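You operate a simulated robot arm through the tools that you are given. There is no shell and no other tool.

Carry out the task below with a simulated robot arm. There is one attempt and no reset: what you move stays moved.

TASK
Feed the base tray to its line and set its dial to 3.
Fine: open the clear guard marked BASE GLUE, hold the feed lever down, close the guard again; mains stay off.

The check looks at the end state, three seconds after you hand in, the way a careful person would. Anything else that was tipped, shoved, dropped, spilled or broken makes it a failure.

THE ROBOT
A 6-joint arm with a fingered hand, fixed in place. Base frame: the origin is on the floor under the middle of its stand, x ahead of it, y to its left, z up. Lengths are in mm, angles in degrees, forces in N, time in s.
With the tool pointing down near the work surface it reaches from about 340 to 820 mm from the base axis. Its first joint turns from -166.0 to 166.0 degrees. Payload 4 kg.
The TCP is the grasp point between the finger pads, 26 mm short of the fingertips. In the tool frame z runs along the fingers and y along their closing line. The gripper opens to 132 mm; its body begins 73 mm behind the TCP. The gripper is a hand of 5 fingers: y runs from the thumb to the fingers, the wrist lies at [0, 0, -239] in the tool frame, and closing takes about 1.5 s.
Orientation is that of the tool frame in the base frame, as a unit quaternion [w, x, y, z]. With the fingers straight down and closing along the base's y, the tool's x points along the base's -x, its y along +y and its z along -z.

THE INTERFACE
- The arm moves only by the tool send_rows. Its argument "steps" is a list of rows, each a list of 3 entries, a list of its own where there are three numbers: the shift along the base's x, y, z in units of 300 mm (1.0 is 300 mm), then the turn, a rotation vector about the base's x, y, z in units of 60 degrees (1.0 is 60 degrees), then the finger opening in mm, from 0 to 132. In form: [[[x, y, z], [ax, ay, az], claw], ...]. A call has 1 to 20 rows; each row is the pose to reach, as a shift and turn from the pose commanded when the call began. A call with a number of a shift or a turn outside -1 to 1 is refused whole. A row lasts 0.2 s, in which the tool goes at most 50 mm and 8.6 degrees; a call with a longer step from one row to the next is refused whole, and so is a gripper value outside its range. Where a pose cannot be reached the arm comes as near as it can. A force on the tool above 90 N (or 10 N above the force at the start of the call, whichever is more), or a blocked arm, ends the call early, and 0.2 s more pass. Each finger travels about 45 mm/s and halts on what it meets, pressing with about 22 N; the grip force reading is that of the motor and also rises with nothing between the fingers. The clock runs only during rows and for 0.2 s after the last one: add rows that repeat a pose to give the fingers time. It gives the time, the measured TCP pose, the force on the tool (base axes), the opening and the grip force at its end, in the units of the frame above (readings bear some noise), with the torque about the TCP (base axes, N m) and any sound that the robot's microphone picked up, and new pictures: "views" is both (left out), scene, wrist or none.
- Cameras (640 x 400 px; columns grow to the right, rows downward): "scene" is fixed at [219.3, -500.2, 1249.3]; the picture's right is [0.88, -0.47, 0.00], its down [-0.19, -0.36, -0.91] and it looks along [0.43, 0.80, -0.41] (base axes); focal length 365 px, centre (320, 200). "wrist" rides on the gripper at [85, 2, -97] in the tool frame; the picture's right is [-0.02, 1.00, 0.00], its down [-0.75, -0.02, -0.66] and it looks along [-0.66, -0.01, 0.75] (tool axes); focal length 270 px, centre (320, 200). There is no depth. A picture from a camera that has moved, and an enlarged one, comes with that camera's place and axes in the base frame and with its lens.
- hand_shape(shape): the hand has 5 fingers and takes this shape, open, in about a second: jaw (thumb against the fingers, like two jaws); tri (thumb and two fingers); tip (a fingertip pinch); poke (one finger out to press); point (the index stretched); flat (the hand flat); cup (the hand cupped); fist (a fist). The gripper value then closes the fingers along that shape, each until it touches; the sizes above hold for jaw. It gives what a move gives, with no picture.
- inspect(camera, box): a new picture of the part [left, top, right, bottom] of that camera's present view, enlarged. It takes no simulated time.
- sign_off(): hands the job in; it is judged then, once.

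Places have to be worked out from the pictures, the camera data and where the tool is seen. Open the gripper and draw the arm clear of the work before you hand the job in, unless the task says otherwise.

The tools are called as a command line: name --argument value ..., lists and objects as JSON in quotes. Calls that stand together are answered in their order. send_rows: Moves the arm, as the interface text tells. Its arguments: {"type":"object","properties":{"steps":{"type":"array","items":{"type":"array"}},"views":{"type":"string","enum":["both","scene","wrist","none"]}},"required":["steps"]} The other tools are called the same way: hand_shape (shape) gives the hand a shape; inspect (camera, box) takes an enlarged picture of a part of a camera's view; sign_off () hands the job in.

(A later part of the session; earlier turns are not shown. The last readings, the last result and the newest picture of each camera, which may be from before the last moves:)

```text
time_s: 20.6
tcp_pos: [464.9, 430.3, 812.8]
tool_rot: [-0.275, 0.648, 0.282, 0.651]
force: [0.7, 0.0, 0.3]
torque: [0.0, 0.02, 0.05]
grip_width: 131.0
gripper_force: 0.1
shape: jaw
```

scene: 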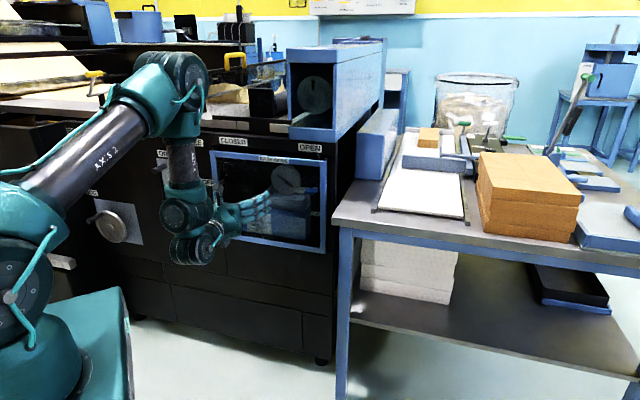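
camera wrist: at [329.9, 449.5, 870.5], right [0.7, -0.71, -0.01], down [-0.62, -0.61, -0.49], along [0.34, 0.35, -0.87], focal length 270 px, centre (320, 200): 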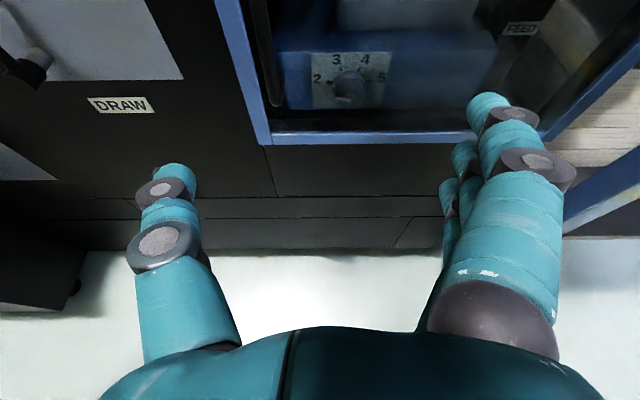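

Back at the earlier pose with no flags. I enlarge the wrist here to read the joint arrangement.

inspect --camera "scene" --box '[140, 120, 260, 280]'

inspect --camera "scene" --box '[60, 40, 240, 210]'

```text
2.50 times, centred on (200, 200) of scene
camera zoom: at [219.3, -500.2, 1249.3], right [0.88, -0.47, 0.0], down [-0.19, -0.36, -0.91], along [0.43, 0.8, -0.41], focal length 912 px, centre (620, 200)
```

zoom: 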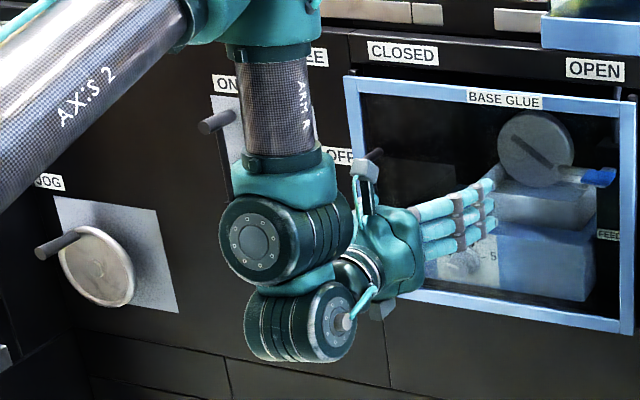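

```text
2.35 times, centred on (150, 125) of scene
camera zoom: at [219.3, -500.2, 1249.3], right [0.88, -0.47, 0.0], down [-0.19, -0.36, -0.91], along [0.43, 0.8, -0.41], focal length 859 px, centre (720, 376)
```

zoom: 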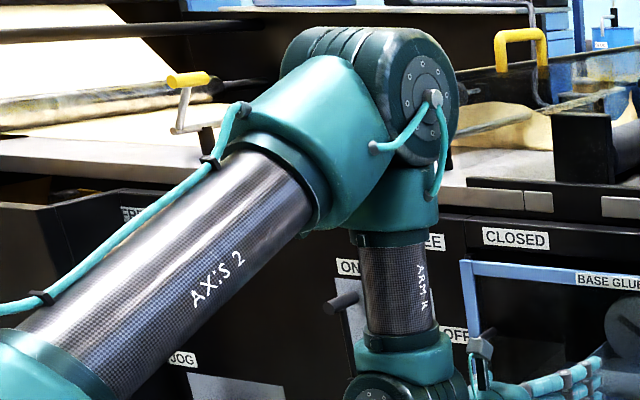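

Here barrel 2 lies below barrel 1, so pitch is driven directly by one wrist joint. I pitch the tool down 45° about the fixed wrist, which should carry it through the singular attitude into the open range.

send_rows --steps '[[[-0.0048, -0.0048, -0.104], [-0.0884, 0.0884, 0], 131], [[-0.0191, -0.0191, -0.2063], [-0.1768, 0.1768, 0], 131], [[-0.0429, -0.0429, -0.305], [-0.2652, 0.2652, 0], 131], [[-0.0754, -0.0754, -0.398], [-0.3536, 0.3536, 0], 131], [[-0.1164, -0.1164, -0.485], [-0.442, 0.442, 0], 131], [[-0.165, -0.165, -0.563], [-0.53, 0.53, 0], 131]]' --views "scene"

```text
time_s: 22.0
tcp_pos: [393.6, 286.2, 633.5]
tool_rot: [-0.16, 0.835, 0.38, 0.364]
force: [0.0, -0.2, 0.0]
torque: [-0.02, 0.0, -0.01]
grip_width: 131.1
gripper_force: 0.1
shape: jaw
out of reach, approached as far as the arm can: row 3, 4, 5, 6
```

scene: 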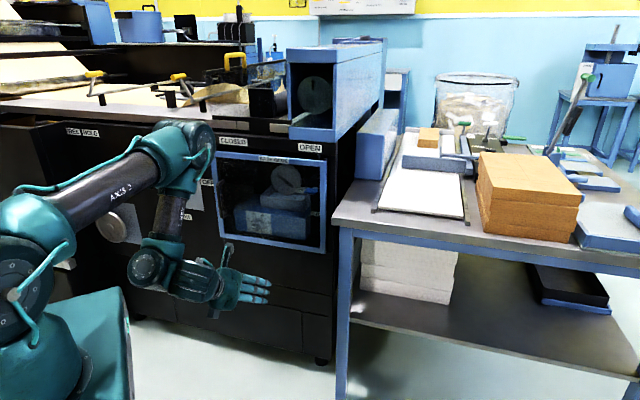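

Still held back; the forearm had to lean backwards. I look at the wrist barrels again in this attitude.

inspect --camera "scene" --box '[100, 160, 280, 320]'

inspect --camera "scene" --box '[0, 100, 280, 330]'

```text
2.50 times, centred on (190, 240) of scene
camera zoom: at [219.3, -500.2, 1249.3], right [0.88, -0.47, 0.0], down [-0.19, -0.36, -0.91], along [0.43, 0.8, -0.41], focal length 912 px, centre (645, 100)
```

zoom: 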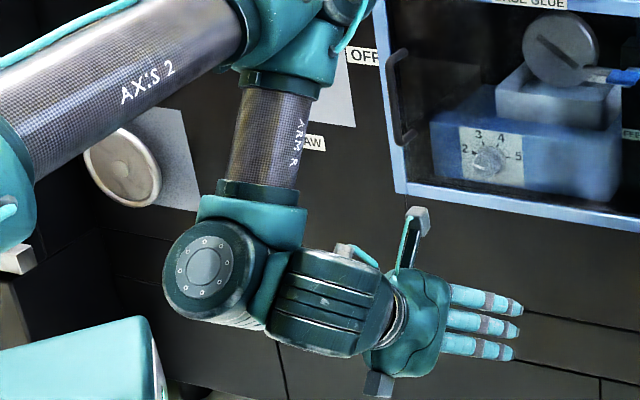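

```text
1.74 times, centred on (140, 215) of scene
camera zoom: at [219.3, -500.2, 1249.3], right [0.88, -0.47, 0.0], down [-0.19, -0.36, -0.91], along [0.43, 0.8, -0.41], focal length 635 px, centre (633, 174)
```

zoom: 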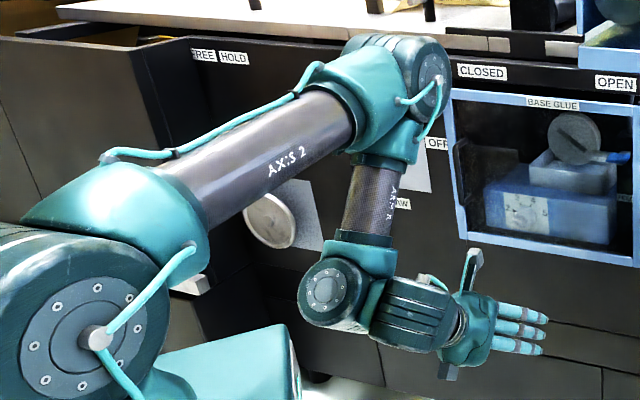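

Barrel 2 is now on the right of barrel 1, meaning the tool deviates leftward from the wrist's axis. I increase that sideways deviation by yawing the tool 42° left about the wrist, to get well away from the singular direction before pitching.

send_rows --steps '[[[-0.0533, 0.0437, 0], [0, 0, 0.1167], 131], [[-0.114, 0.081, 0], [0, 0, 0.2333], 131], [[-0.1787, 0.1103, 0], [0, 0, 0.35], 131], [[-0.2463, 0.1317, 0], [0, 0, 0.4667], 131], [[-0.3163, 0.1447, 0], [0, 0, 0.5833], 131], [[-0.3873, 0.149, 0], [0, 0, 0.7], 131]]' --views "scene"

```text
time_s: 23.6
tcp_pos: [278.1, 336.8, 642.1]
tool_rot: [-0.272, 0.655, 0.626, 0.324]
force: [0.0, -0.2, -0.3]
torque: [-0.02, 0.03, 0.01]
grip_width: 131.2
gripper_force: 0.1
shape: jaw
out of reach, approached as far as the arm can: row 2, 3, 4, 5, 6
stopped in row 6: the arm was blocked; the commanded pose is now the measured one
```

scene: 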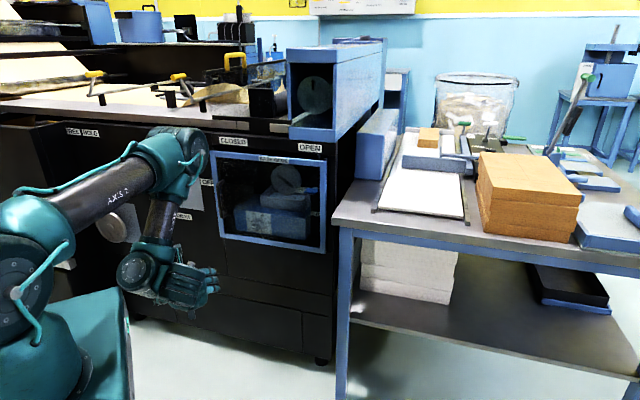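

The arm got blocked (no contact force at the tool), so a joint is against its stop. I look closely before the next move.

inspect --camera "scene" --box '[90, 170, 250, 330]'

inspect --camera "scene" --box '[0, 110, 230, 300]'

inspect --camera "wrist" --box '[0, 0, 640, 400]'

```text
2.50 times, centred on (170, 250) of scene
camera zoom: at [219.3, -500.2, 1249.3], right [0.88, -0.47, 0.0], down [-0.19, -0.36, -0.91], along [0.43, 0.8, -0.41], focal length 912 px, centre (695, 75)
```

zoom: 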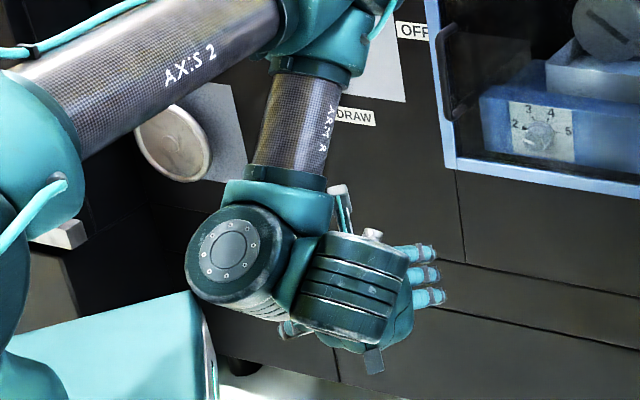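

```text
2.11 times, centred on (115, 205) of scene
camera zoom: at [219.3, -500.2, 1249.3], right [0.88, -0.47, 0.0], down [-0.19, -0.36, -0.91], along [0.43, 0.8, -0.41], focal length 768 px, centre (752, 190)
```

zoom: 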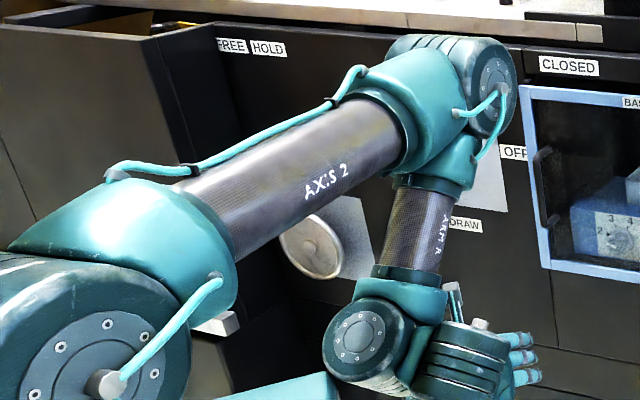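

```text
1.00 times, centred on (320, 200) of wrist (not enlarged: the box is as wide or as high as the picture)
camera zoom: at [273.1, 318.2, 769.6], right [1.0, -0.08, 0.03], down [-0.08, -0.99, -0.15], along [0.05, 0.15, -0.99], focal length 270 px, centre (320, 200)
```

zoom: 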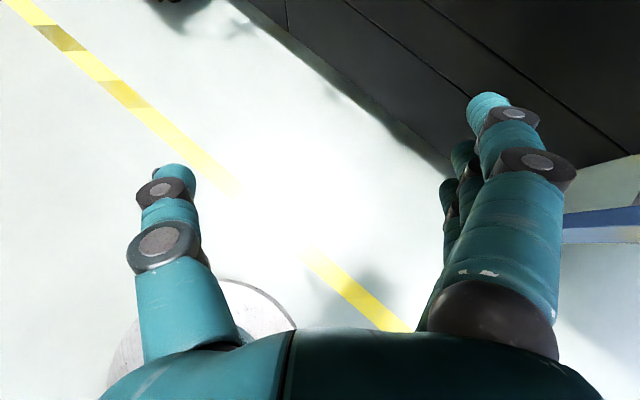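

The arm's in a folded wrist branch whose sector ends here. I go back the way I came: pitch the tool up to level first (moving away from the stop), then yaw back to the right.

send_rows --steps '[[[0.0068, 0.065, 0.0897], [0.1326, -0.0139, 0], 131], [[0.0123, 0.1167, 0.188], [0.2652, -0.0279, 0], 131], [[0.0163, 0.1543, 0.2923], [0.3977, -0.0418, 0], 131], [[0.0187, 0.1777, 0.401], [0.5303, -0.0557, 0], 131], [[0.0193, 0.1853, 0.512], [0.6629, -0.0697, 0], 131], [[0.0193, 0.1853, 0.512], [0.6629, -0.0697, 0], 131]]' --views "scene"

```text
time_s: 25.0
tcp_pos: [271.0, 516.6, 838.6]
tool_rot: [-0.437, 0.53, 0.488, 0.539]
force: [0.2, 0.4, 0.4]
torque: [0.01, -0.01, 0.03]
grip_width: 131.3
gripper_force: 0.0
shape: jaw
out of reach, approached as far as the arm can: row 1, 2, 3, 4, 5, 6
```

scene: 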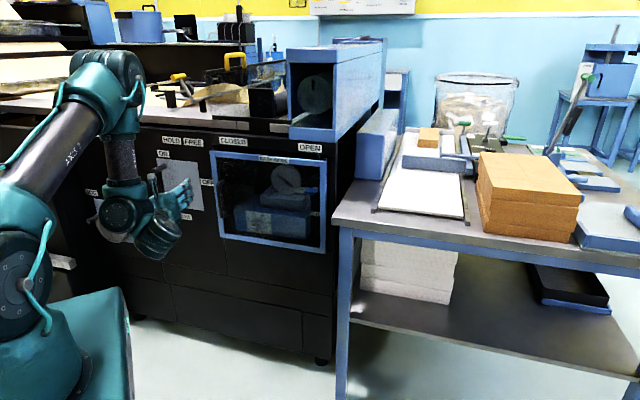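

Now yaw right toward azimuth 45° with the wrist brought to the same azimuth (45°), so that the tool lies exactly in the arm's plane.

send_rows --steps '[[[0.098, -0.025, -0.015], [0, 0, -0.102], 131], [[0.197, -0.055, -0.03], [0, 0, -0.204], 131], [[0.295, -0.095, -0.044], [0, 0, -0.306], 131], [[0.393, -0.135, -0.059], [0, 0, -0.408], 131], [[0.492, -0.18, -0.074], [0, 0, -0.51], 131], [[0.59, -0.2287, -0.0887], [0, 0, -0.6117], 131]]' --views "scene"

inspect --camera "scene" --box '[120, 120, 260, 280]'

```text
time_s: 26.4
tcp_pos: [447.4, 451.3, 809.0]
tool_rot: [-0.246, 0.657, 0.297, 0.648]
force: [0.2, 0.0, 0.6]
torque: [-0.02, 0.01, 0.01]
grip_width: 130.9
gripper_force: 0.1
shape: jaw
```

scene: 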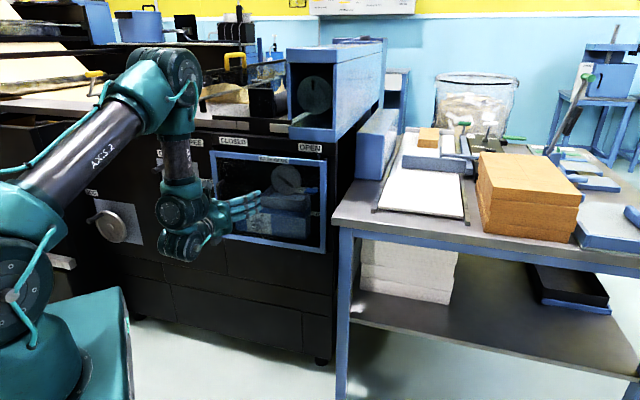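

```text
2.50 times, centred on (190, 200) of scene
camera zoom: at [219.3, -500.2, 1249.3], right [0.88, -0.47, 0.0], down [-0.19, -0.36, -0.91], along [0.43, 0.8, -0.41], focal length 912 px, centre (645, 200)
```

zoom: 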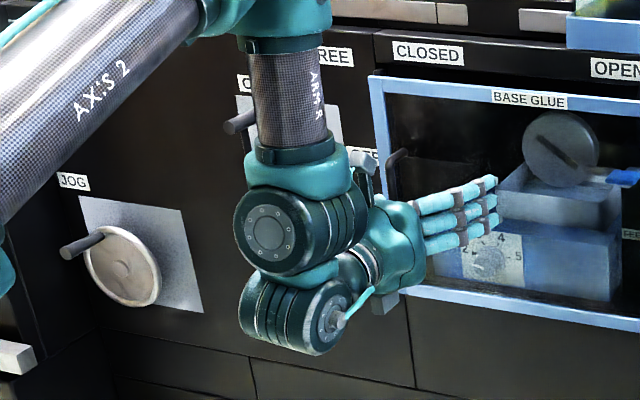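

No flags now, and barrel 2 hangs straight below barrel 1 with its axis along the lateral direction – the tool is in the arm's plane. I pitch down 45° while lifting the wrist, to pass straight through the singular attitude.

send_rows --steps '[[[0.0014, 0.0014, -0.0583], [-0.0884, 0.0884, 0], 131], [[-0.0066, -0.0066, -0.1143], [-0.1768, 0.1768, 0], 131], [[-0.0238, -0.0238, -0.166], [-0.2652, 0.2652, 0], 131], [[-0.05, -0.05, -0.2123], [-0.3536, 0.3536, 0], 131], [[-0.0841, -0.0841, -0.2513], [-0.442, 0.442, 0], 131], [[-0.1256, -0.1256, -0.2813], [-0.5303, 0.5303, 0], 131]]' --views "scene"

inspect --camera "scene" --box '[100, 100, 260, 280]'

```text
time_s: 27.8
tcp_pos: [410.2, 408.8, 720.8]
tool_rot: [-0.128, 0.849, 0.383, 0.34]
force: [-0.2, -0.4, 1.0]
torque: [-0.03, 0.02, 0.02]
grip_width: 130.8
gripper_force: 0.1
shape: jaw
out of reach, approached as far as the arm can: row 3
```

scene: 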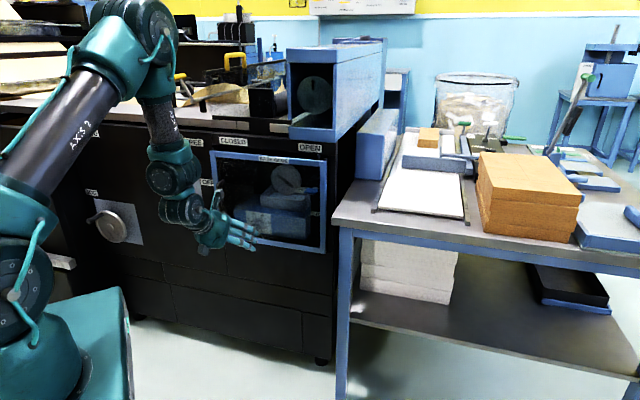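

```text
2.22 times, centred on (180, 190) of scene
camera zoom: at [219.3, -500.2, 1249.3], right [0.88, -0.47, 0.0], down [-0.19, -0.36, -0.91], along [0.43, 0.8, -0.41], focal length 811 px, centre (631, 222)
```

zoom: 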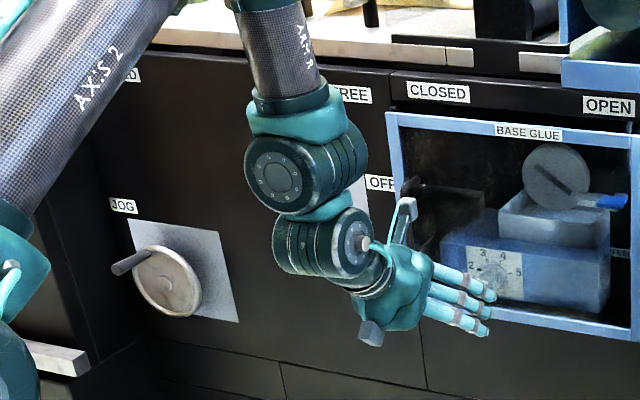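

Crossed: the arm is now in the open branch (only one row flagged, then fully reached). I now move toward the handle with the tool pitched 30° below level, staying well short of it.

send_rows --steps '[[[-0.022, 0.098, 0.026], [0.04, -0.04, 0], 131], [[-0.044, 0.197, 0.052], [0.08, -0.08, 0], 131], [[-0.067, 0.295, 0.079], [0.12, -0.12, 0], 131], [[-0.089, 0.394, 0.105], [0.16, -0.16, 0], 131], [[-0.111, 0.492, 0.131], [0.2, -0.2, 0], 131]]' --views "both"

```text
time_s: 29.0
tcp_pos: [374.9, 558.0, 760.5]
tool_rot: [-0.176, 0.791, 0.356, 0.466]
force: [0.4, -0.2, 0.1]
torque: [-0.05, 0.0, -0.01]
grip_width: 131.1
gripper_force: 0.0
shape: jaw
camera wrist: at [343.4, 531.3, 883.0], right [0.72, -0.69, 0.04], down [-0.65, -0.69, -0.32], along [0.25, 0.21, -0.95], focal length 270 px, centre (320, 200)
```

scene: 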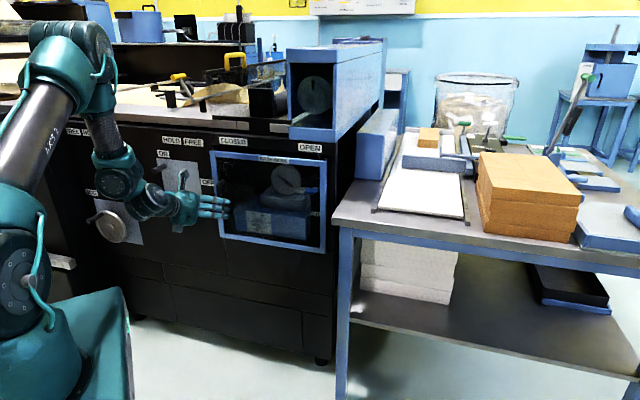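
wrist: 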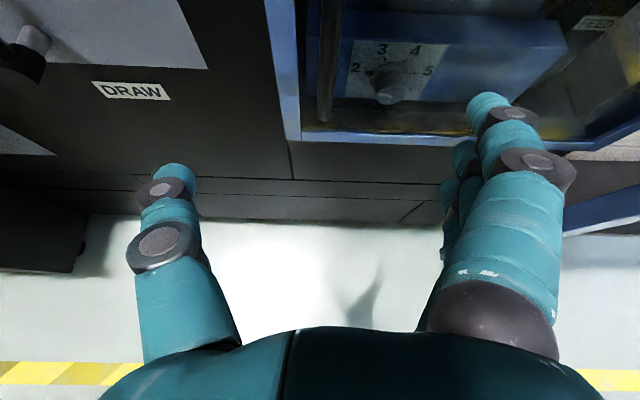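

No flags and the hand is 100 mm short of the handle. I advance 55 mm while levelling the tool to 20° below horizontal.

send_rows --steps '[[[0.045, 0.041, -0.006], [0.039, -0.039, 0], 131], [[0.09, 0.083, -0.012], [0.079, -0.079, 0], 131], [[0.136, 0.124, -0.017], [0.118, -0.118, 0], 131], [[0.136, 0.124, -0.017], [0.118, -0.118, 0], 131]]' --views "wrist"

```text
time_s: 30.0
tcp_pos: [419.0, 596.5, 755.4]
tool_rot: [-0.203, 0.747, 0.338, 0.535]
force: [0.3, -0.4, 0.2]
torque: [0.03, 0.0, 0.01]
grip_width: 131.0
gripper_force: 0.0
shape: jaw
camera wrist: at [371.9, 555.7, 869.8], right [0.72, -0.7, 0.04], down [-0.6, -0.64, -0.48], along [0.36, 0.32, -0.88], focal length 270 px, centre (320, 200)
```

wrist: 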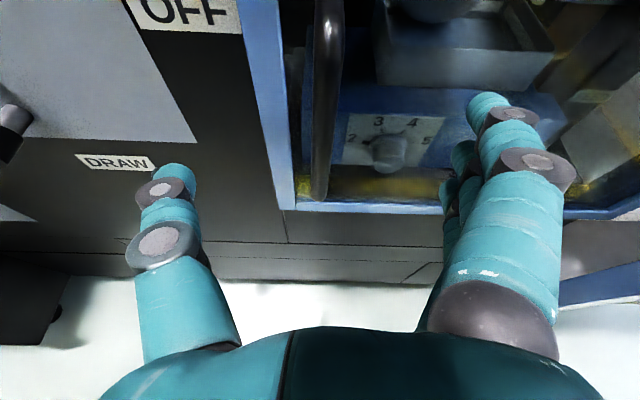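

Bar is centred between thumb and fingers; now F≈718. I advance the last 32 mm so the bar lies about 7 mm beyond the TCP.

send_rows --steps '[[[0.025, 0.025, 0], [0, 0, 0], 131], [[0.05, 0.05, 0], [0, 0, 0], 131], [[0.0755, 0.0755, 0], [0, 0, 0], 131], [[0.0755, 0.0755, 0], [0, 0, 0], 131]]' --views "both"

```text
time_s: 31.0
tcp_pos: [441.7, 618.4, 755.5]
tool_rot: [-0.203, 0.747, 0.338, 0.535]
force: [-0.1, 0.9, -0.5]
torque: [0.02, 0.0, 0.01]
grip_width: 130.7
gripper_force: 0.1
shape: jaw
camera wrist: at [395.7, 578.4, 870.0], right [0.72, -0.7, 0.04], down [-0.6, -0.64, -0.48], along [0.36, 0.32, -0.88], focal length 270 px, centre (320, 200)
```

scene: 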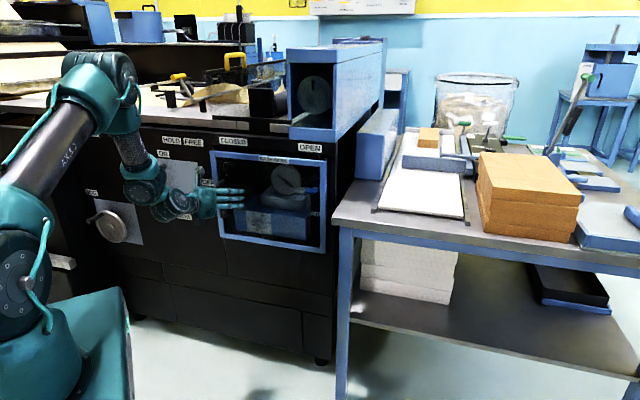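
wrist: 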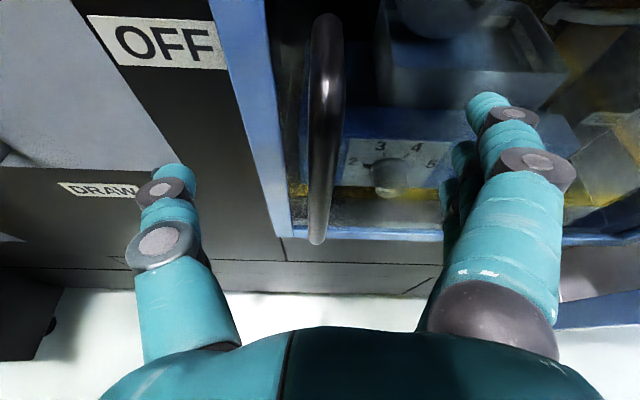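

The hand straddles the bar (F≈750, T≈-125). I close the fingers on it.

send_rows --steps '[[[0, 0, 0], [0, 0, 0], 60], [[0, 0, 0], [0, 0, 0], 30], [[0, 0, 0], [0, 0, 0], 5], [[0, 0, 0], [0, 0, 0], 5], [[0, 0, 0], [0, 0, 0], 5], [[0, 0, 0], [0, 0, 0], 5], [[0, 0, 0], [0, 0, 0], 5], [[0, 0, 0], [0, 0, 0], 5], [[0, 0, 0], [0, 0, 0], 5]]' --views "both"

```text
time_s: 33.0
tcp_pos: [441.0, 617.5, 755.7]
tool_rot: [-0.201, 0.748, 0.338, 0.534]
force: [-0.5, -0.1, -0.2]
torque: [0.01, 0.04, -0.01]
grip_width: 5.6
gripper_force: 0.0
shape: jaw
camera wrist: at [395.5, 578.3, 869.9], right [0.72, -0.7, 0.04], down [-0.6, -0.64, -0.48], along [0.36, 0.32, -0.88], focal length 270 px, centre (320, 200)
```

scene: 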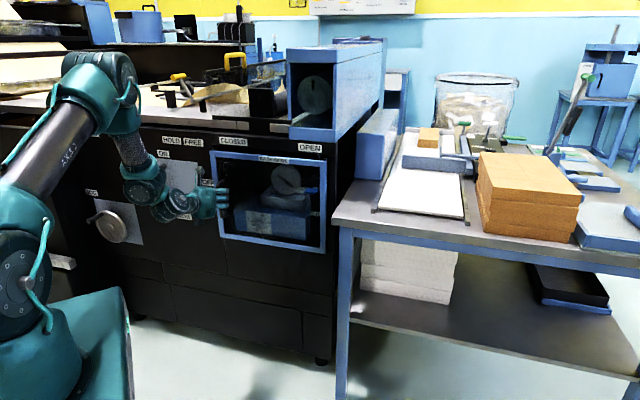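
wrist: 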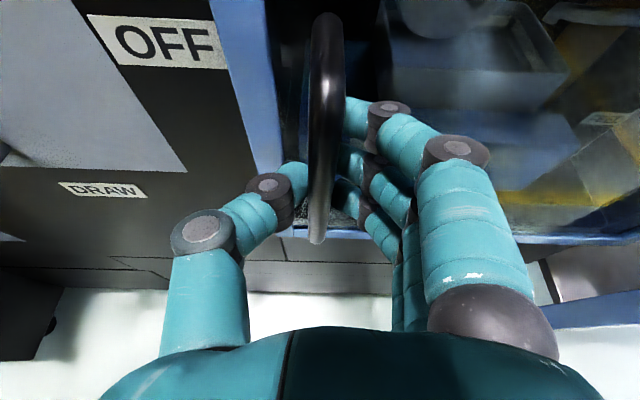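

The fingers have closed behind the bar, hooking it with no force. I now pull gently straight out 40 mm and watch how the guard responds.

send_rows --steps '[[[-0.024, -0.024, 0], [0, 0, 0], 5], [[-0.047, -0.047, 0], [0, 0, 0], 5], [[-0.071, -0.071, 0], [0, 0, 0], 5], [[-0.094, -0.094, 0], [0, 0, 0], 5], [[-0.094, -0.094, 0], [0, 0, 0], 5]]' --views "both"

```text
time_s: 34.2
tcp_pos: [413.5, 589.7, 756.9]
tool_rot: [-0.203, 0.747, 0.338, 0.535]
force: [8.5, -4.0, 5.0]
torque: [-0.15, -0.24, -0.04]
grip_width: 6.1
gripper_force: 0.0
shape: jaw
camera wrist: at [366.1, 549.8, 869.9], right [0.72, -0.7, 0.04], down [-0.6, -0.64, -0.48], along [0.36, 0.32, -0.88], focal length 270 px, centre (320, 200)
```

scene: 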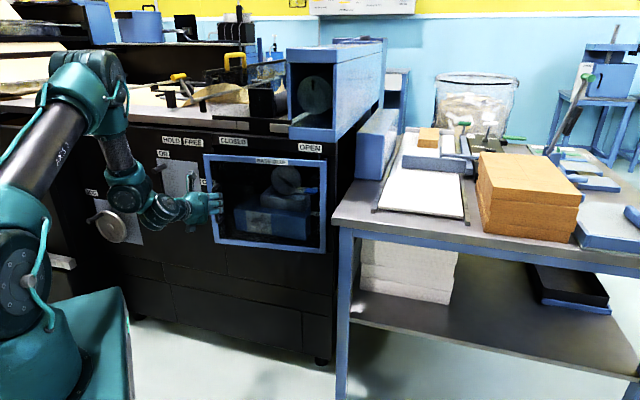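
wrist: 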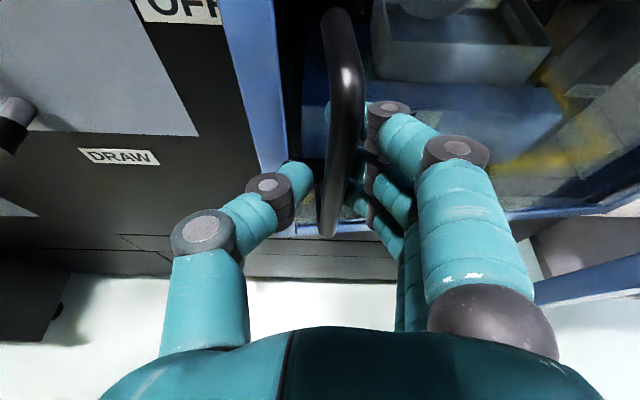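

The guard is hinged at its right edge and swings out freely (~10 N). I keep pulling along the arc about the hinge for another 15°, turning the hand slightly with it.

send_rows --steps '[[[-0.0382, -0.0698, 0], [-0.03, 0.03, 0.042], 5], [[-0.0717, -0.1414, 0], [-0.059, 0.059, 0.083], 5], [[-0.1004, -0.2159, 0], [-0.089, 0.089, 0.125], 5], [[-0.1244, -0.2913, 0], [-0.118, 0.118, 0.167], 5], [[-0.1244, -0.2913, 0], [-0.118, 0.118, 0.167], 5]]' --views "both"

```text
time_s: 35.4
tcp_pos: [375.7, 503.1, 755.4]
tool_rot: [-0.221, 0.758, 0.421, 0.447]
force: [8.2, -2.1, 2.4]
torque: [-0.1, -0.28, 0.0]
grip_width: 6.1
gripper_force: 0.2
shape: jaw
camera wrist: at [349.7, 471.0, 878.9], right [0.83, -0.56, 0.02], down [-0.52, -0.79, -0.32], along [0.2, 0.25, -0.95], focal length 270 px, centre (320, 200)
```

scene: 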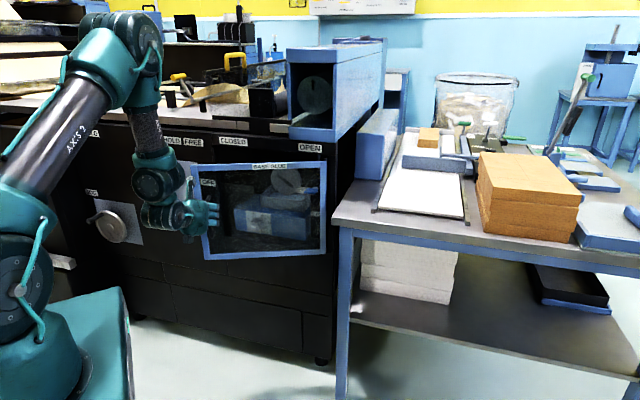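
wrist: 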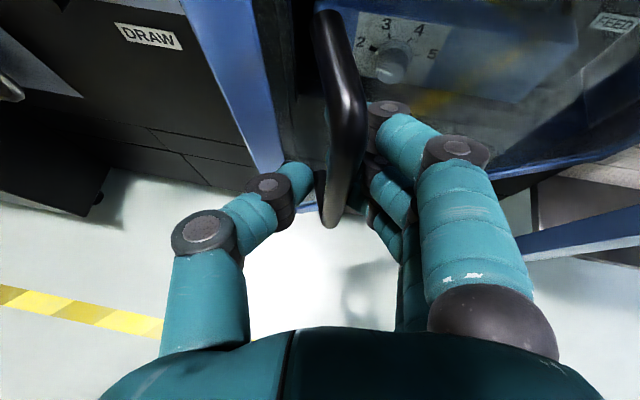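

The guard follows well, now about 20° open. I pull another 10° the same way, pitching the hand down a little more to keep the arm comfortable.

send_rows --steps '[[[-0.013, -0.051, 0], [-0.034, 0.024, 0.033], 5], [[-0.024, -0.1033, 0], [-0.068, 0.048, 0.067], 5], [[-0.0327, -0.1557, 0], [-0.102, 0.072, 0.1], 5], [[-0.0393, -0.208, 0], [-0.1365, 0.0956, 0.133], 5], [[-0.0393, -0.208, 0], [-0.1365, 0.0956, 0.133], 5]]' --views "both"

```text
time_s: 36.6
tcp_pos: [363.8, 441.1, 758.1]
tool_rot: [-0.219, 0.762, 0.491, 0.36]
force: [5.7, -1.2, 0.9]
torque: [0.09, -0.19, 0.03]
grip_width: 5.9
gripper_force: 0.1
shape: jaw
camera wrist: at [355.0, 424.0, 885.9], right [0.9, -0.43, 0.01], down [-0.43, -0.89, -0.15], along [0.07, 0.13, -0.99], focal length 270 px, centre (320, 200)
```

scene: 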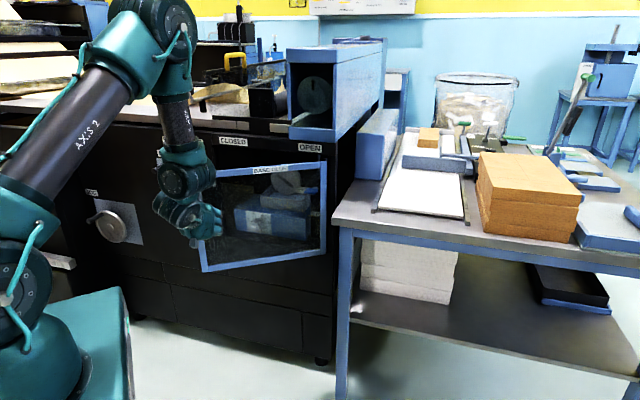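
wrist: 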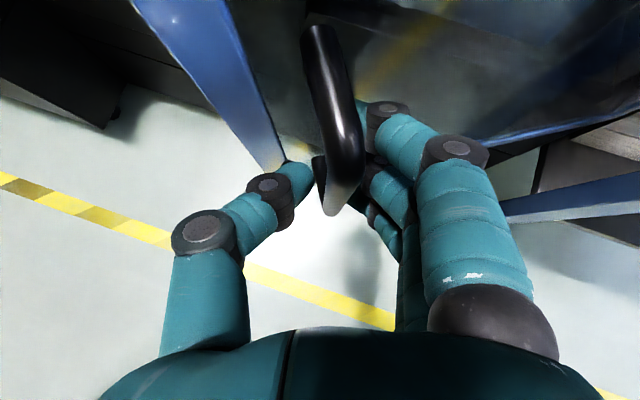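

The guard stands about 32° open. I release the handle by opening the hand, then back the fingers out along the tool axis.

send_rows --steps '[[[0, 0, 0], [0, 0, 0], 131], [[0, 0, 0], [0, 0, 0], 131], [[0, 0, 0], [0, 0, 0], 131], [[0, 0, 0], [0, 0, 0], 131], [[0, 0, 0], [0, 0, 0], 131], [[0, 0, 0], [0, 0, 0], 131], [[0, 0, 0], [0, 0, 0], 131], [[0, 0, 0], [0, 0, 0], 131]]' --views "wrist"

```text
time_s: 38.4
tcp_pos: [364.2, 439.4, 757.4]
tool_rot: [-0.219, 0.762, 0.491, 0.36]
force: [-0.8, -0.1, -0.1]
torque: [-0.02, 0.02, 0.02]
grip_width: 130.7
gripper_force: 0.0
shape: jaw
camera wrist: at [355.1, 424.1, 885.7], right [0.9, -0.43, 0.01], down [-0.43, -0.89, -0.15], along [0.07, 0.13, -0.99], focal length 270 px, centre (320, 200)
```

wrist: 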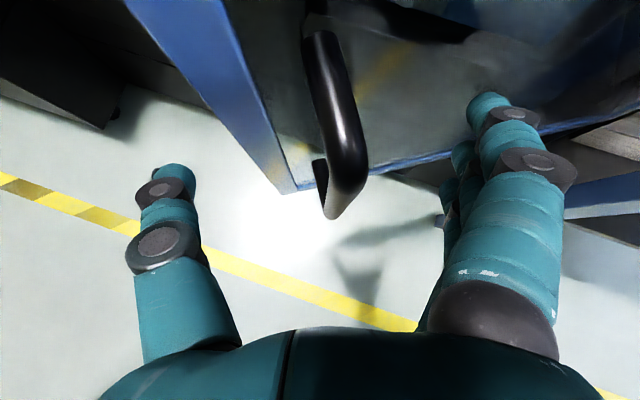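

The bar sits free in the open hand. I lift straight up (the bar slides out of the slot between thumb and fingers), easing back slightly.

send_rows --steps '[[[-0.01, -0.01, 0.12], [0, 0, 0], 131], [[-0.03, -0.03, 0.25], [0, 0, 0], 131], [[-0.05, -0.05, 0.38], [0, 0, 0], 131], [[-0.07, -0.07, 0.52], [0, 0, 0], 131]]' --views "both"

```text
time_s: 39.4
tcp_pos: [340.5, 413.1, 913.3]
tool_rot: [-0.219, 0.762, 0.491, 0.36]
force: [0.0, 0.0, -1.3]
torque: [0.05, 0.02, -0.01]
grip_width: 130.5
gripper_force: 0.1
shape: jaw
camera wrist: at [332.2, 396.9, 1042.1], right [0.9, -0.43, 0.0], down [-0.43, -0.89, -0.15], along [0.07, 0.13, -0.99], focal length 270 px, centre (320, 200)
```

scene: 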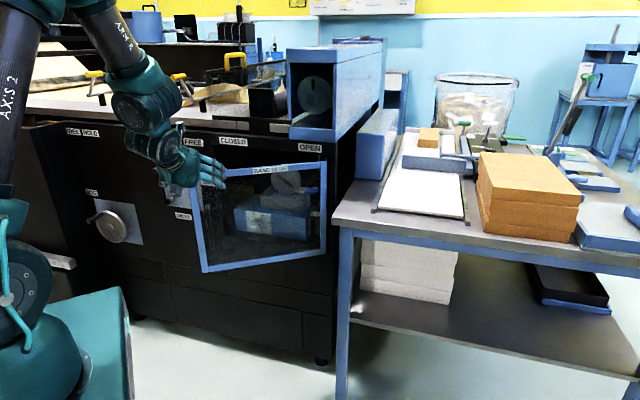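
wrist: 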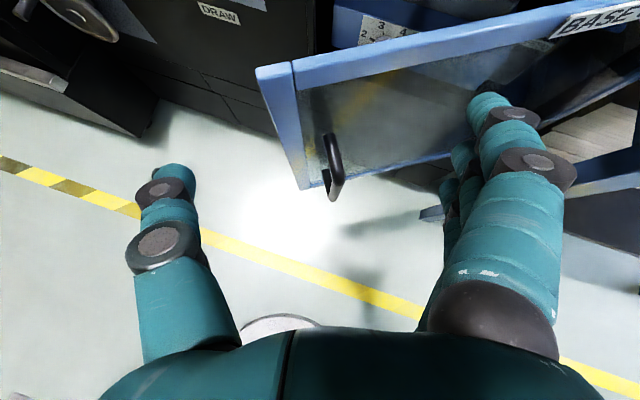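

The guard stays put at ~32°. I now lift further and turn the tool straight down, to go over the guard's top edge and push it from the inside.

send_rows --steps '[[[-0.009, 0.014, 0.06], [-0.125, 0.061, 0], 131], [[-0.017, 0.028, 0.12], [-0.25, 0.122, 0], 131], [[-0.026, 0.042, 0.18], [-0.3745, 0.1825, 0], 131], [[-0.035, 0.056, 0.24], [-0.499, 0.243, 0], 131], [[-0.043, 0.07, 0.25], [-0.624, 0.304, 0], 131], [[-0.052, 0.084, 0.26], [-0.749, 0.365, 0], 131]]' --views "none"

send_rows --steps '[[[0, 0, 0], [0, 0, 0.125], 131], [[0, 0, 0], [0, 0, 0.25], 131], [[0, 0, 0], [0, 0, 0.375], 100], [[0, 0, 0], [0, 0, 0.5], 60], [[0, 0, 0], [0, 0, 0.625], 30], [[0, 0, 0], [0, 0, 0.75], 3], [[0, 0, 0], [0, 0, 0.875], 3], [[0, 0, 0], [0, 0, 1.0], 3], [[0, 0, 0], [0, 0, 1.0], 3]]' --views "both"

```text
time_s: 40.8
tcp_pos: [327.6, 442.5, 992.2]
tool_rot: [0.002, 0.84, 0.542, -0.002]
force: [-0.4, -0.4, -0.4]
torque: [-0.02, -0.01, 0.01]
grip_width: 130.9
gripper_force: 0.1
shape: jaw
```

```text
time_s: 42.8
tcp_pos: [326.6, 444.7, 991.1]
tool_rot: [0.002, 0.456, 0.89, 0.0]
force: [0.4, 0.3, -0.6]
torque: [-0.02, 0.01, -0.02]
grip_width: 4.0
gripper_force: 0.0
shape: jaw
camera wrist: at [278.4, 514.9, 1089.2], right [0.82, 0.57, 0.0], down [0.43, -0.62, 0.66], along [0.37, -0.54, -0.75], focal length 270 px, centre (320, 200)
```

scene: 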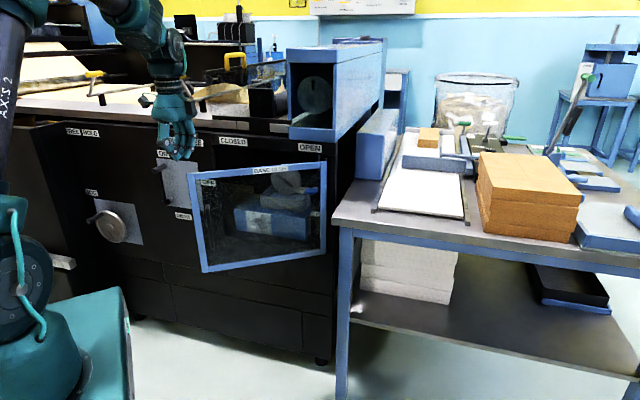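
wrist: 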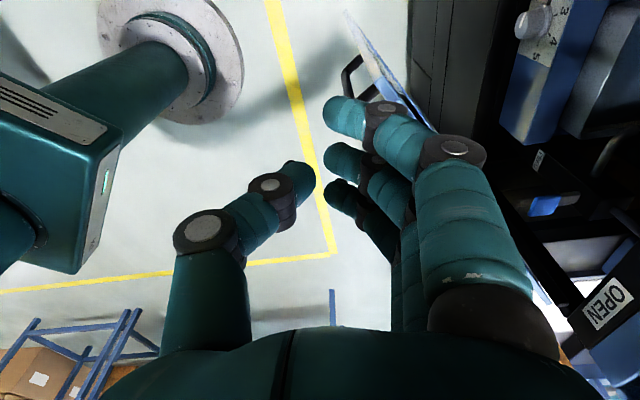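

Tool is straight down with the fingers together, just in front of the guard's top edge. I carry it over the edge to the inner side (F≈700), still above the guard.

send_rows --steps '[[[0.093, 0.09, 0], [0, 0, 0], 3], [[0.186, 0.179, 0], [0, 0, 0], 3], [[0.279, 0.269, 0], [0, 0, 0], 3], [[0.372, 0.358, 0], [0, 0, 0], 3], [[0.372, 0.358, 0], [0, 0, 0], 3]]' --views "both"

```text
time_s: 44.0
tcp_pos: [437.2, 550.6, 987.7]
tool_rot: [0.002, 0.458, 0.889, -0.001]
force: [0.1, 0.3, -0.5]
torque: [-0.02, -0.01, -0.01]
grip_width: 3.5
gripper_force: 0.1
shape: jaw
camera wrist: at [389.1, 620.9, 1085.7], right [0.82, 0.57, 0.0], down [0.42, -0.62, 0.66], along [0.37, -0.54, -0.75], focal length 270 px, centre (320, 200)
```

scene: 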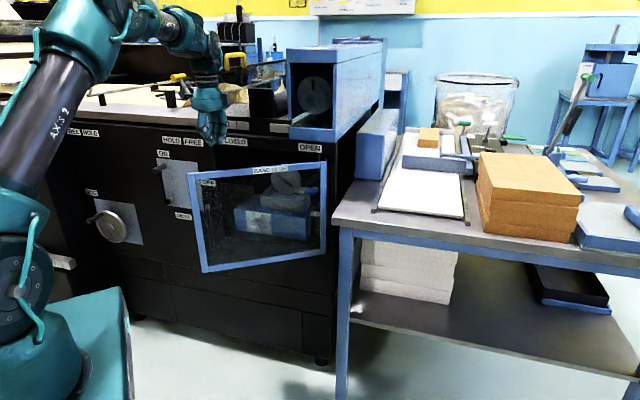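
wrist: 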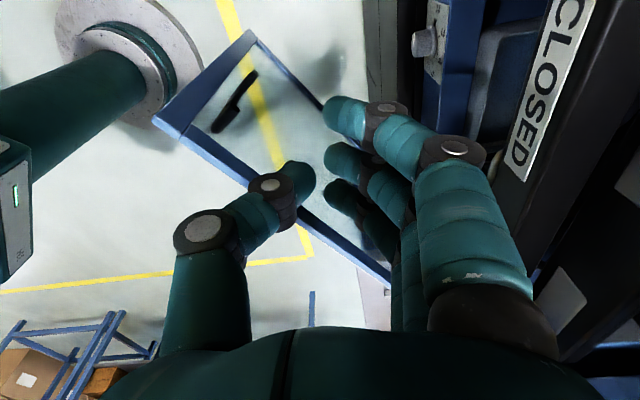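

The hand is inside the guard plane. The channel between guard and machine is wider a bit further left, so I shift 25 mm left and lower 75 mm, then check.

send_rows --steps '[[[-0.067, 0.051, 0], [0, 0, 0], 3], [[-0.067, 0.051, -0.08], [0, 0, 0], 3], [[-0.067, 0.051, -0.16], [0, 0, 0], 3], [[-0.067, 0.051, -0.25], [0, 0, 0], 3]]' --views "both"

```text
time_s: 45.0
tcp_pos: [416.6, 567.5, 917.0]
tool_rot: [0.001, 0.458, 0.889, 0.0]
force: [-0.1, 0.0, 0.5]
torque: [0.0, -0.01, 0.0]
grip_width: 3.7
gripper_force: 0.0
shape: jaw
camera wrist: at [368.7, 637.8, 1013.9], right [0.82, 0.57, 0.0], down [0.42, -0.62, 0.66], along [0.37, -0.54, -0.75], focal length 270 px, centre (320, 200)
```

scene: 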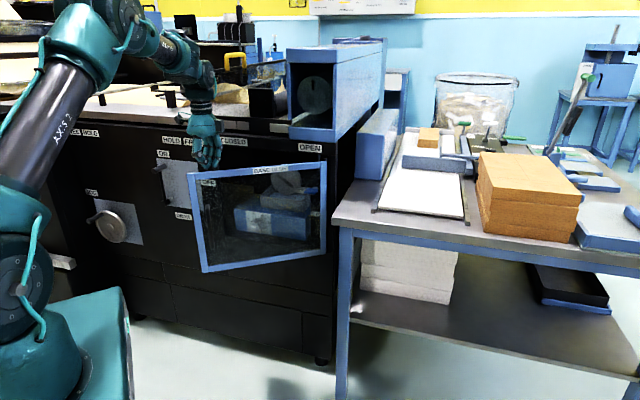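
wrist: 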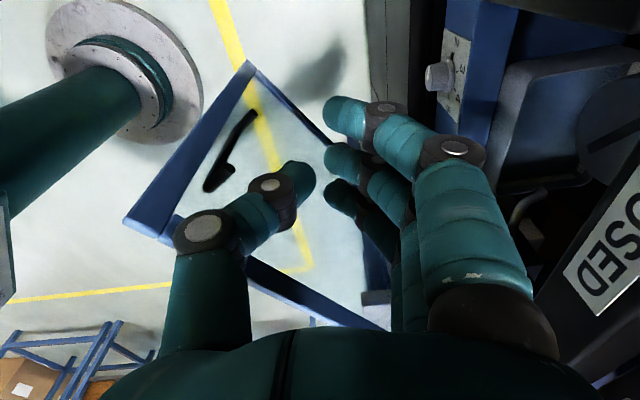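

Clear on both sides. I lower another 55 mm so the fingers reach well below the guard's top edge.

send_rows --steps '[[[0, 0, -0.09], [0, 0, 0], 3], [[0, 0, -0.185], [0, 0, 0], 3], [[0, 0, -0.185], [0, 0, 0], 3]]' --views "wrist"

```text
time_s: 45.8
tcp_pos: [419.0, 567.0, 861.7]
tool_rot: [0.002, 0.457, 0.89, -0.001]
force: [0.5, -0.4, -0.3]
torque: [0.0, 0.0, 0.0]
grip_width: 3.8
gripper_force: 0.0
shape: jaw
camera wrist: at [370.4, 637.8, 958.8], right [0.82, 0.57, 0.0], down [0.43, -0.62, 0.66], along [0.37, -0.54, -0.75], focal length 270 px, centre (320, 200)
```

wrist: 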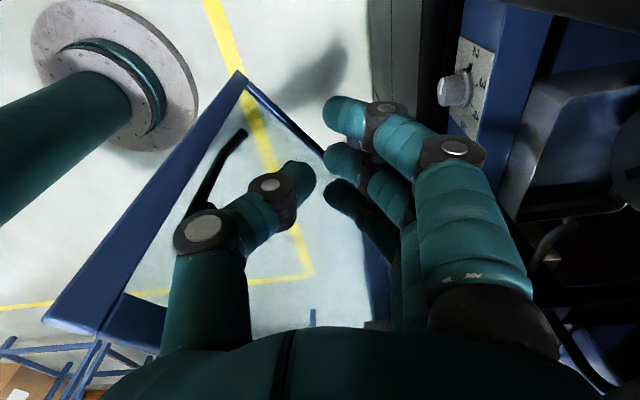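

The fingers hang inside the guard. I now sweep along the arc about the hinge, pushing the guard further open.

send_rows --steps '[[[-0.046, -0.0997, 0], [0, 0, 0], 3], [[-0.0827, -0.2029, 0], [0, 0, 0], 3], [[-0.1098, -0.3088, 0], [0, 0, 0], 3], [[-0.1268, -0.4167, 0], [0, 0, 0], 3], [[-0.1334, -0.5256, 0], [0, 0, 0], 3], [[-0.1296, -0.635, 0], [0, 0, 0], 3], [[-0.116, -0.7434, 0], [0, 0, 0], 3]]' --views "both"

```text
time_s: 47.4
tcp_pos: [383.4, 343.9, 863.1]
tool_rot: [0.001, 0.456, 0.89, -0.002]
force: [-0.3, 0.0, 0.1]
torque: [0.0, 0.03, -0.01]
grip_width: 3.3
gripper_force: 0.0
shape: jaw
camera wrist: at [335.9, 413.9, 959.8], right [0.82, 0.57, 0.0], down [0.43, -0.62, 0.66], along [0.37, -0.54, -0.75], focal length 270 px, centre (320, 200)
```

scene: 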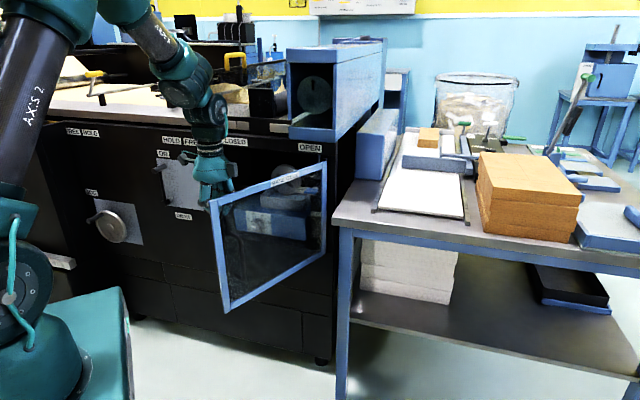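
wrist: 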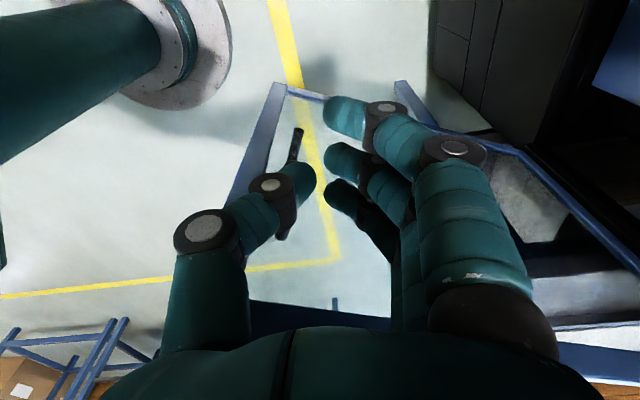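

The guard is at ~64° now. I continue the sweep until it's at roughly 100°, short of the table corner.

send_rows --steps '[[[0.0252, -0.1049, 0], [0, 0, 0], 3], [[0.0582, -0.2067, 0], [0, 0, 0], 3], [[0.1006, -0.3052, 0], [0, 0, 0], 3], [[0.152, -0.3995, 0], [0, 0, 0], 3], [[0.2117, -0.4888, 0], [0, 0, 0], 3], [[0.2793, -0.572, 0], [0, 0, 0], 3], [[0.3528, -0.647, 0], [0, 0, 0], 3]]' --views "both"

```text
time_s: 49.0
tcp_pos: [488.4, 150.1, 860.9]
tool_rot: [0.001, 0.457, 0.889, -0.001]
force: [-0.5, -0.4, 0.4]
torque: [0.0, 0.03, 0.02]
grip_width: 3.3
gripper_force: 0.1
shape: jaw
camera wrist: at [440.5, 220.2, 959.1], right [0.82, 0.57, 0.0], down [0.42, -0.62, 0.66], along [0.37, -0.54, -0.75], focal length 270 px, centre (320, 200)
```

scene: 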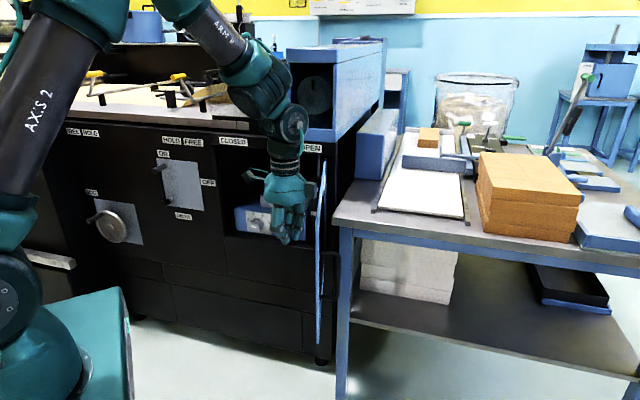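
wrist: 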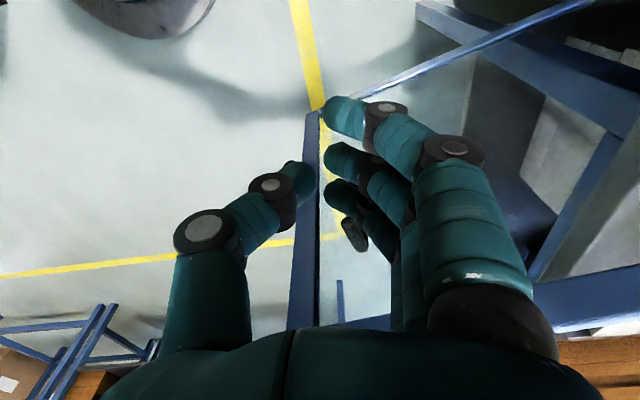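

The guard now stands at roughly 100°, clear of the table corner. I draw the hand away to the left and up, then look into the opened compartment.

send_rows --steps '[[[-0.1, 0.1, 0.05], [0, 0, 0], 3], [[-0.2, 0.2, 0.1], [0, 0, 0], 3], [[-0.3, 0.3, 0.15], [0, 0, 0], 3], [[-0.38, 0.38, 0.2], [0, 0, 0], 3]]' --views "scene"

inspect --camera "scene" --box '[215, 140, 345, 260]'

inspect --camera "scene" --box '[255, 160, 325, 215]'

inspect --camera "scene" --box '[290, 130, 380, 350]'

```text
time_s: 50.0
tcp_pos: [376.2, 263.8, 918.6]
tool_rot: [0.002, 0.458, 0.889, 0.0]
force: [-0.6, 0.0, -0.4]
torque: [0.0, -0.01, 0.08]
grip_width: 3.1
gripper_force: 0.1
shape: jaw
```

scene: 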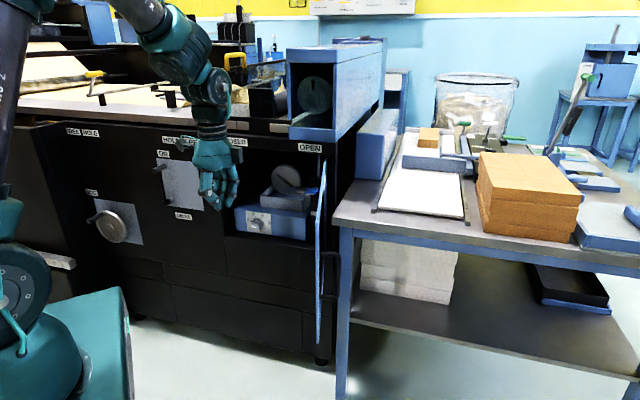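

```text
3.33 times, centred on (280, 200) of scene
camera zoom: at [219.3, -500.2, 1249.3], right [0.88, -0.47, 0.0], down [-0.19, -0.36, -0.91], along [0.43, 0.8, -0.41], focal length 1216 px, centre (453, 200)
```

zoom: 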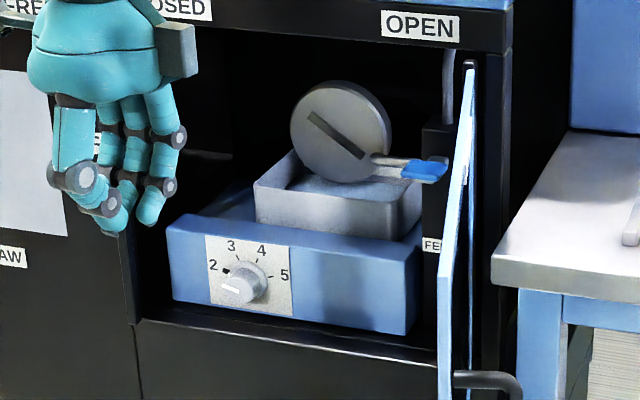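

```text
7.27 times, centred on (290, 188) of scene
camera zoom: at [219.3, -500.2, 1249.3], right [0.88, -0.47, 0.0], down [-0.19, -0.36, -0.91], along [0.43, 0.8, -0.41], focal length 2654 px, centre (538, 291)
```

zoom: 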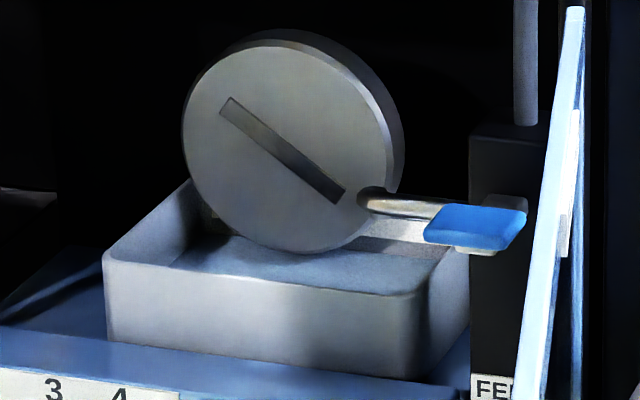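

```text
1.82 times, centred on (335, 240) of scene
camera zoom: at [219.3, -500.2, 1249.3], right [0.88, -0.47, 0.0], down [-0.19, -0.36, -0.91], along [0.43, 0.8, -0.41], focal length 663 px, centre (293, 127)
```

zoom: 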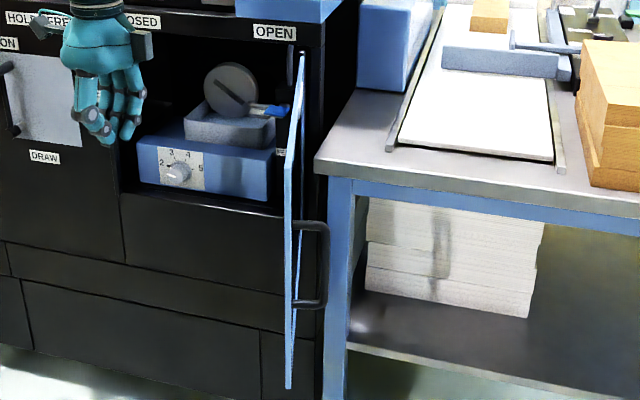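

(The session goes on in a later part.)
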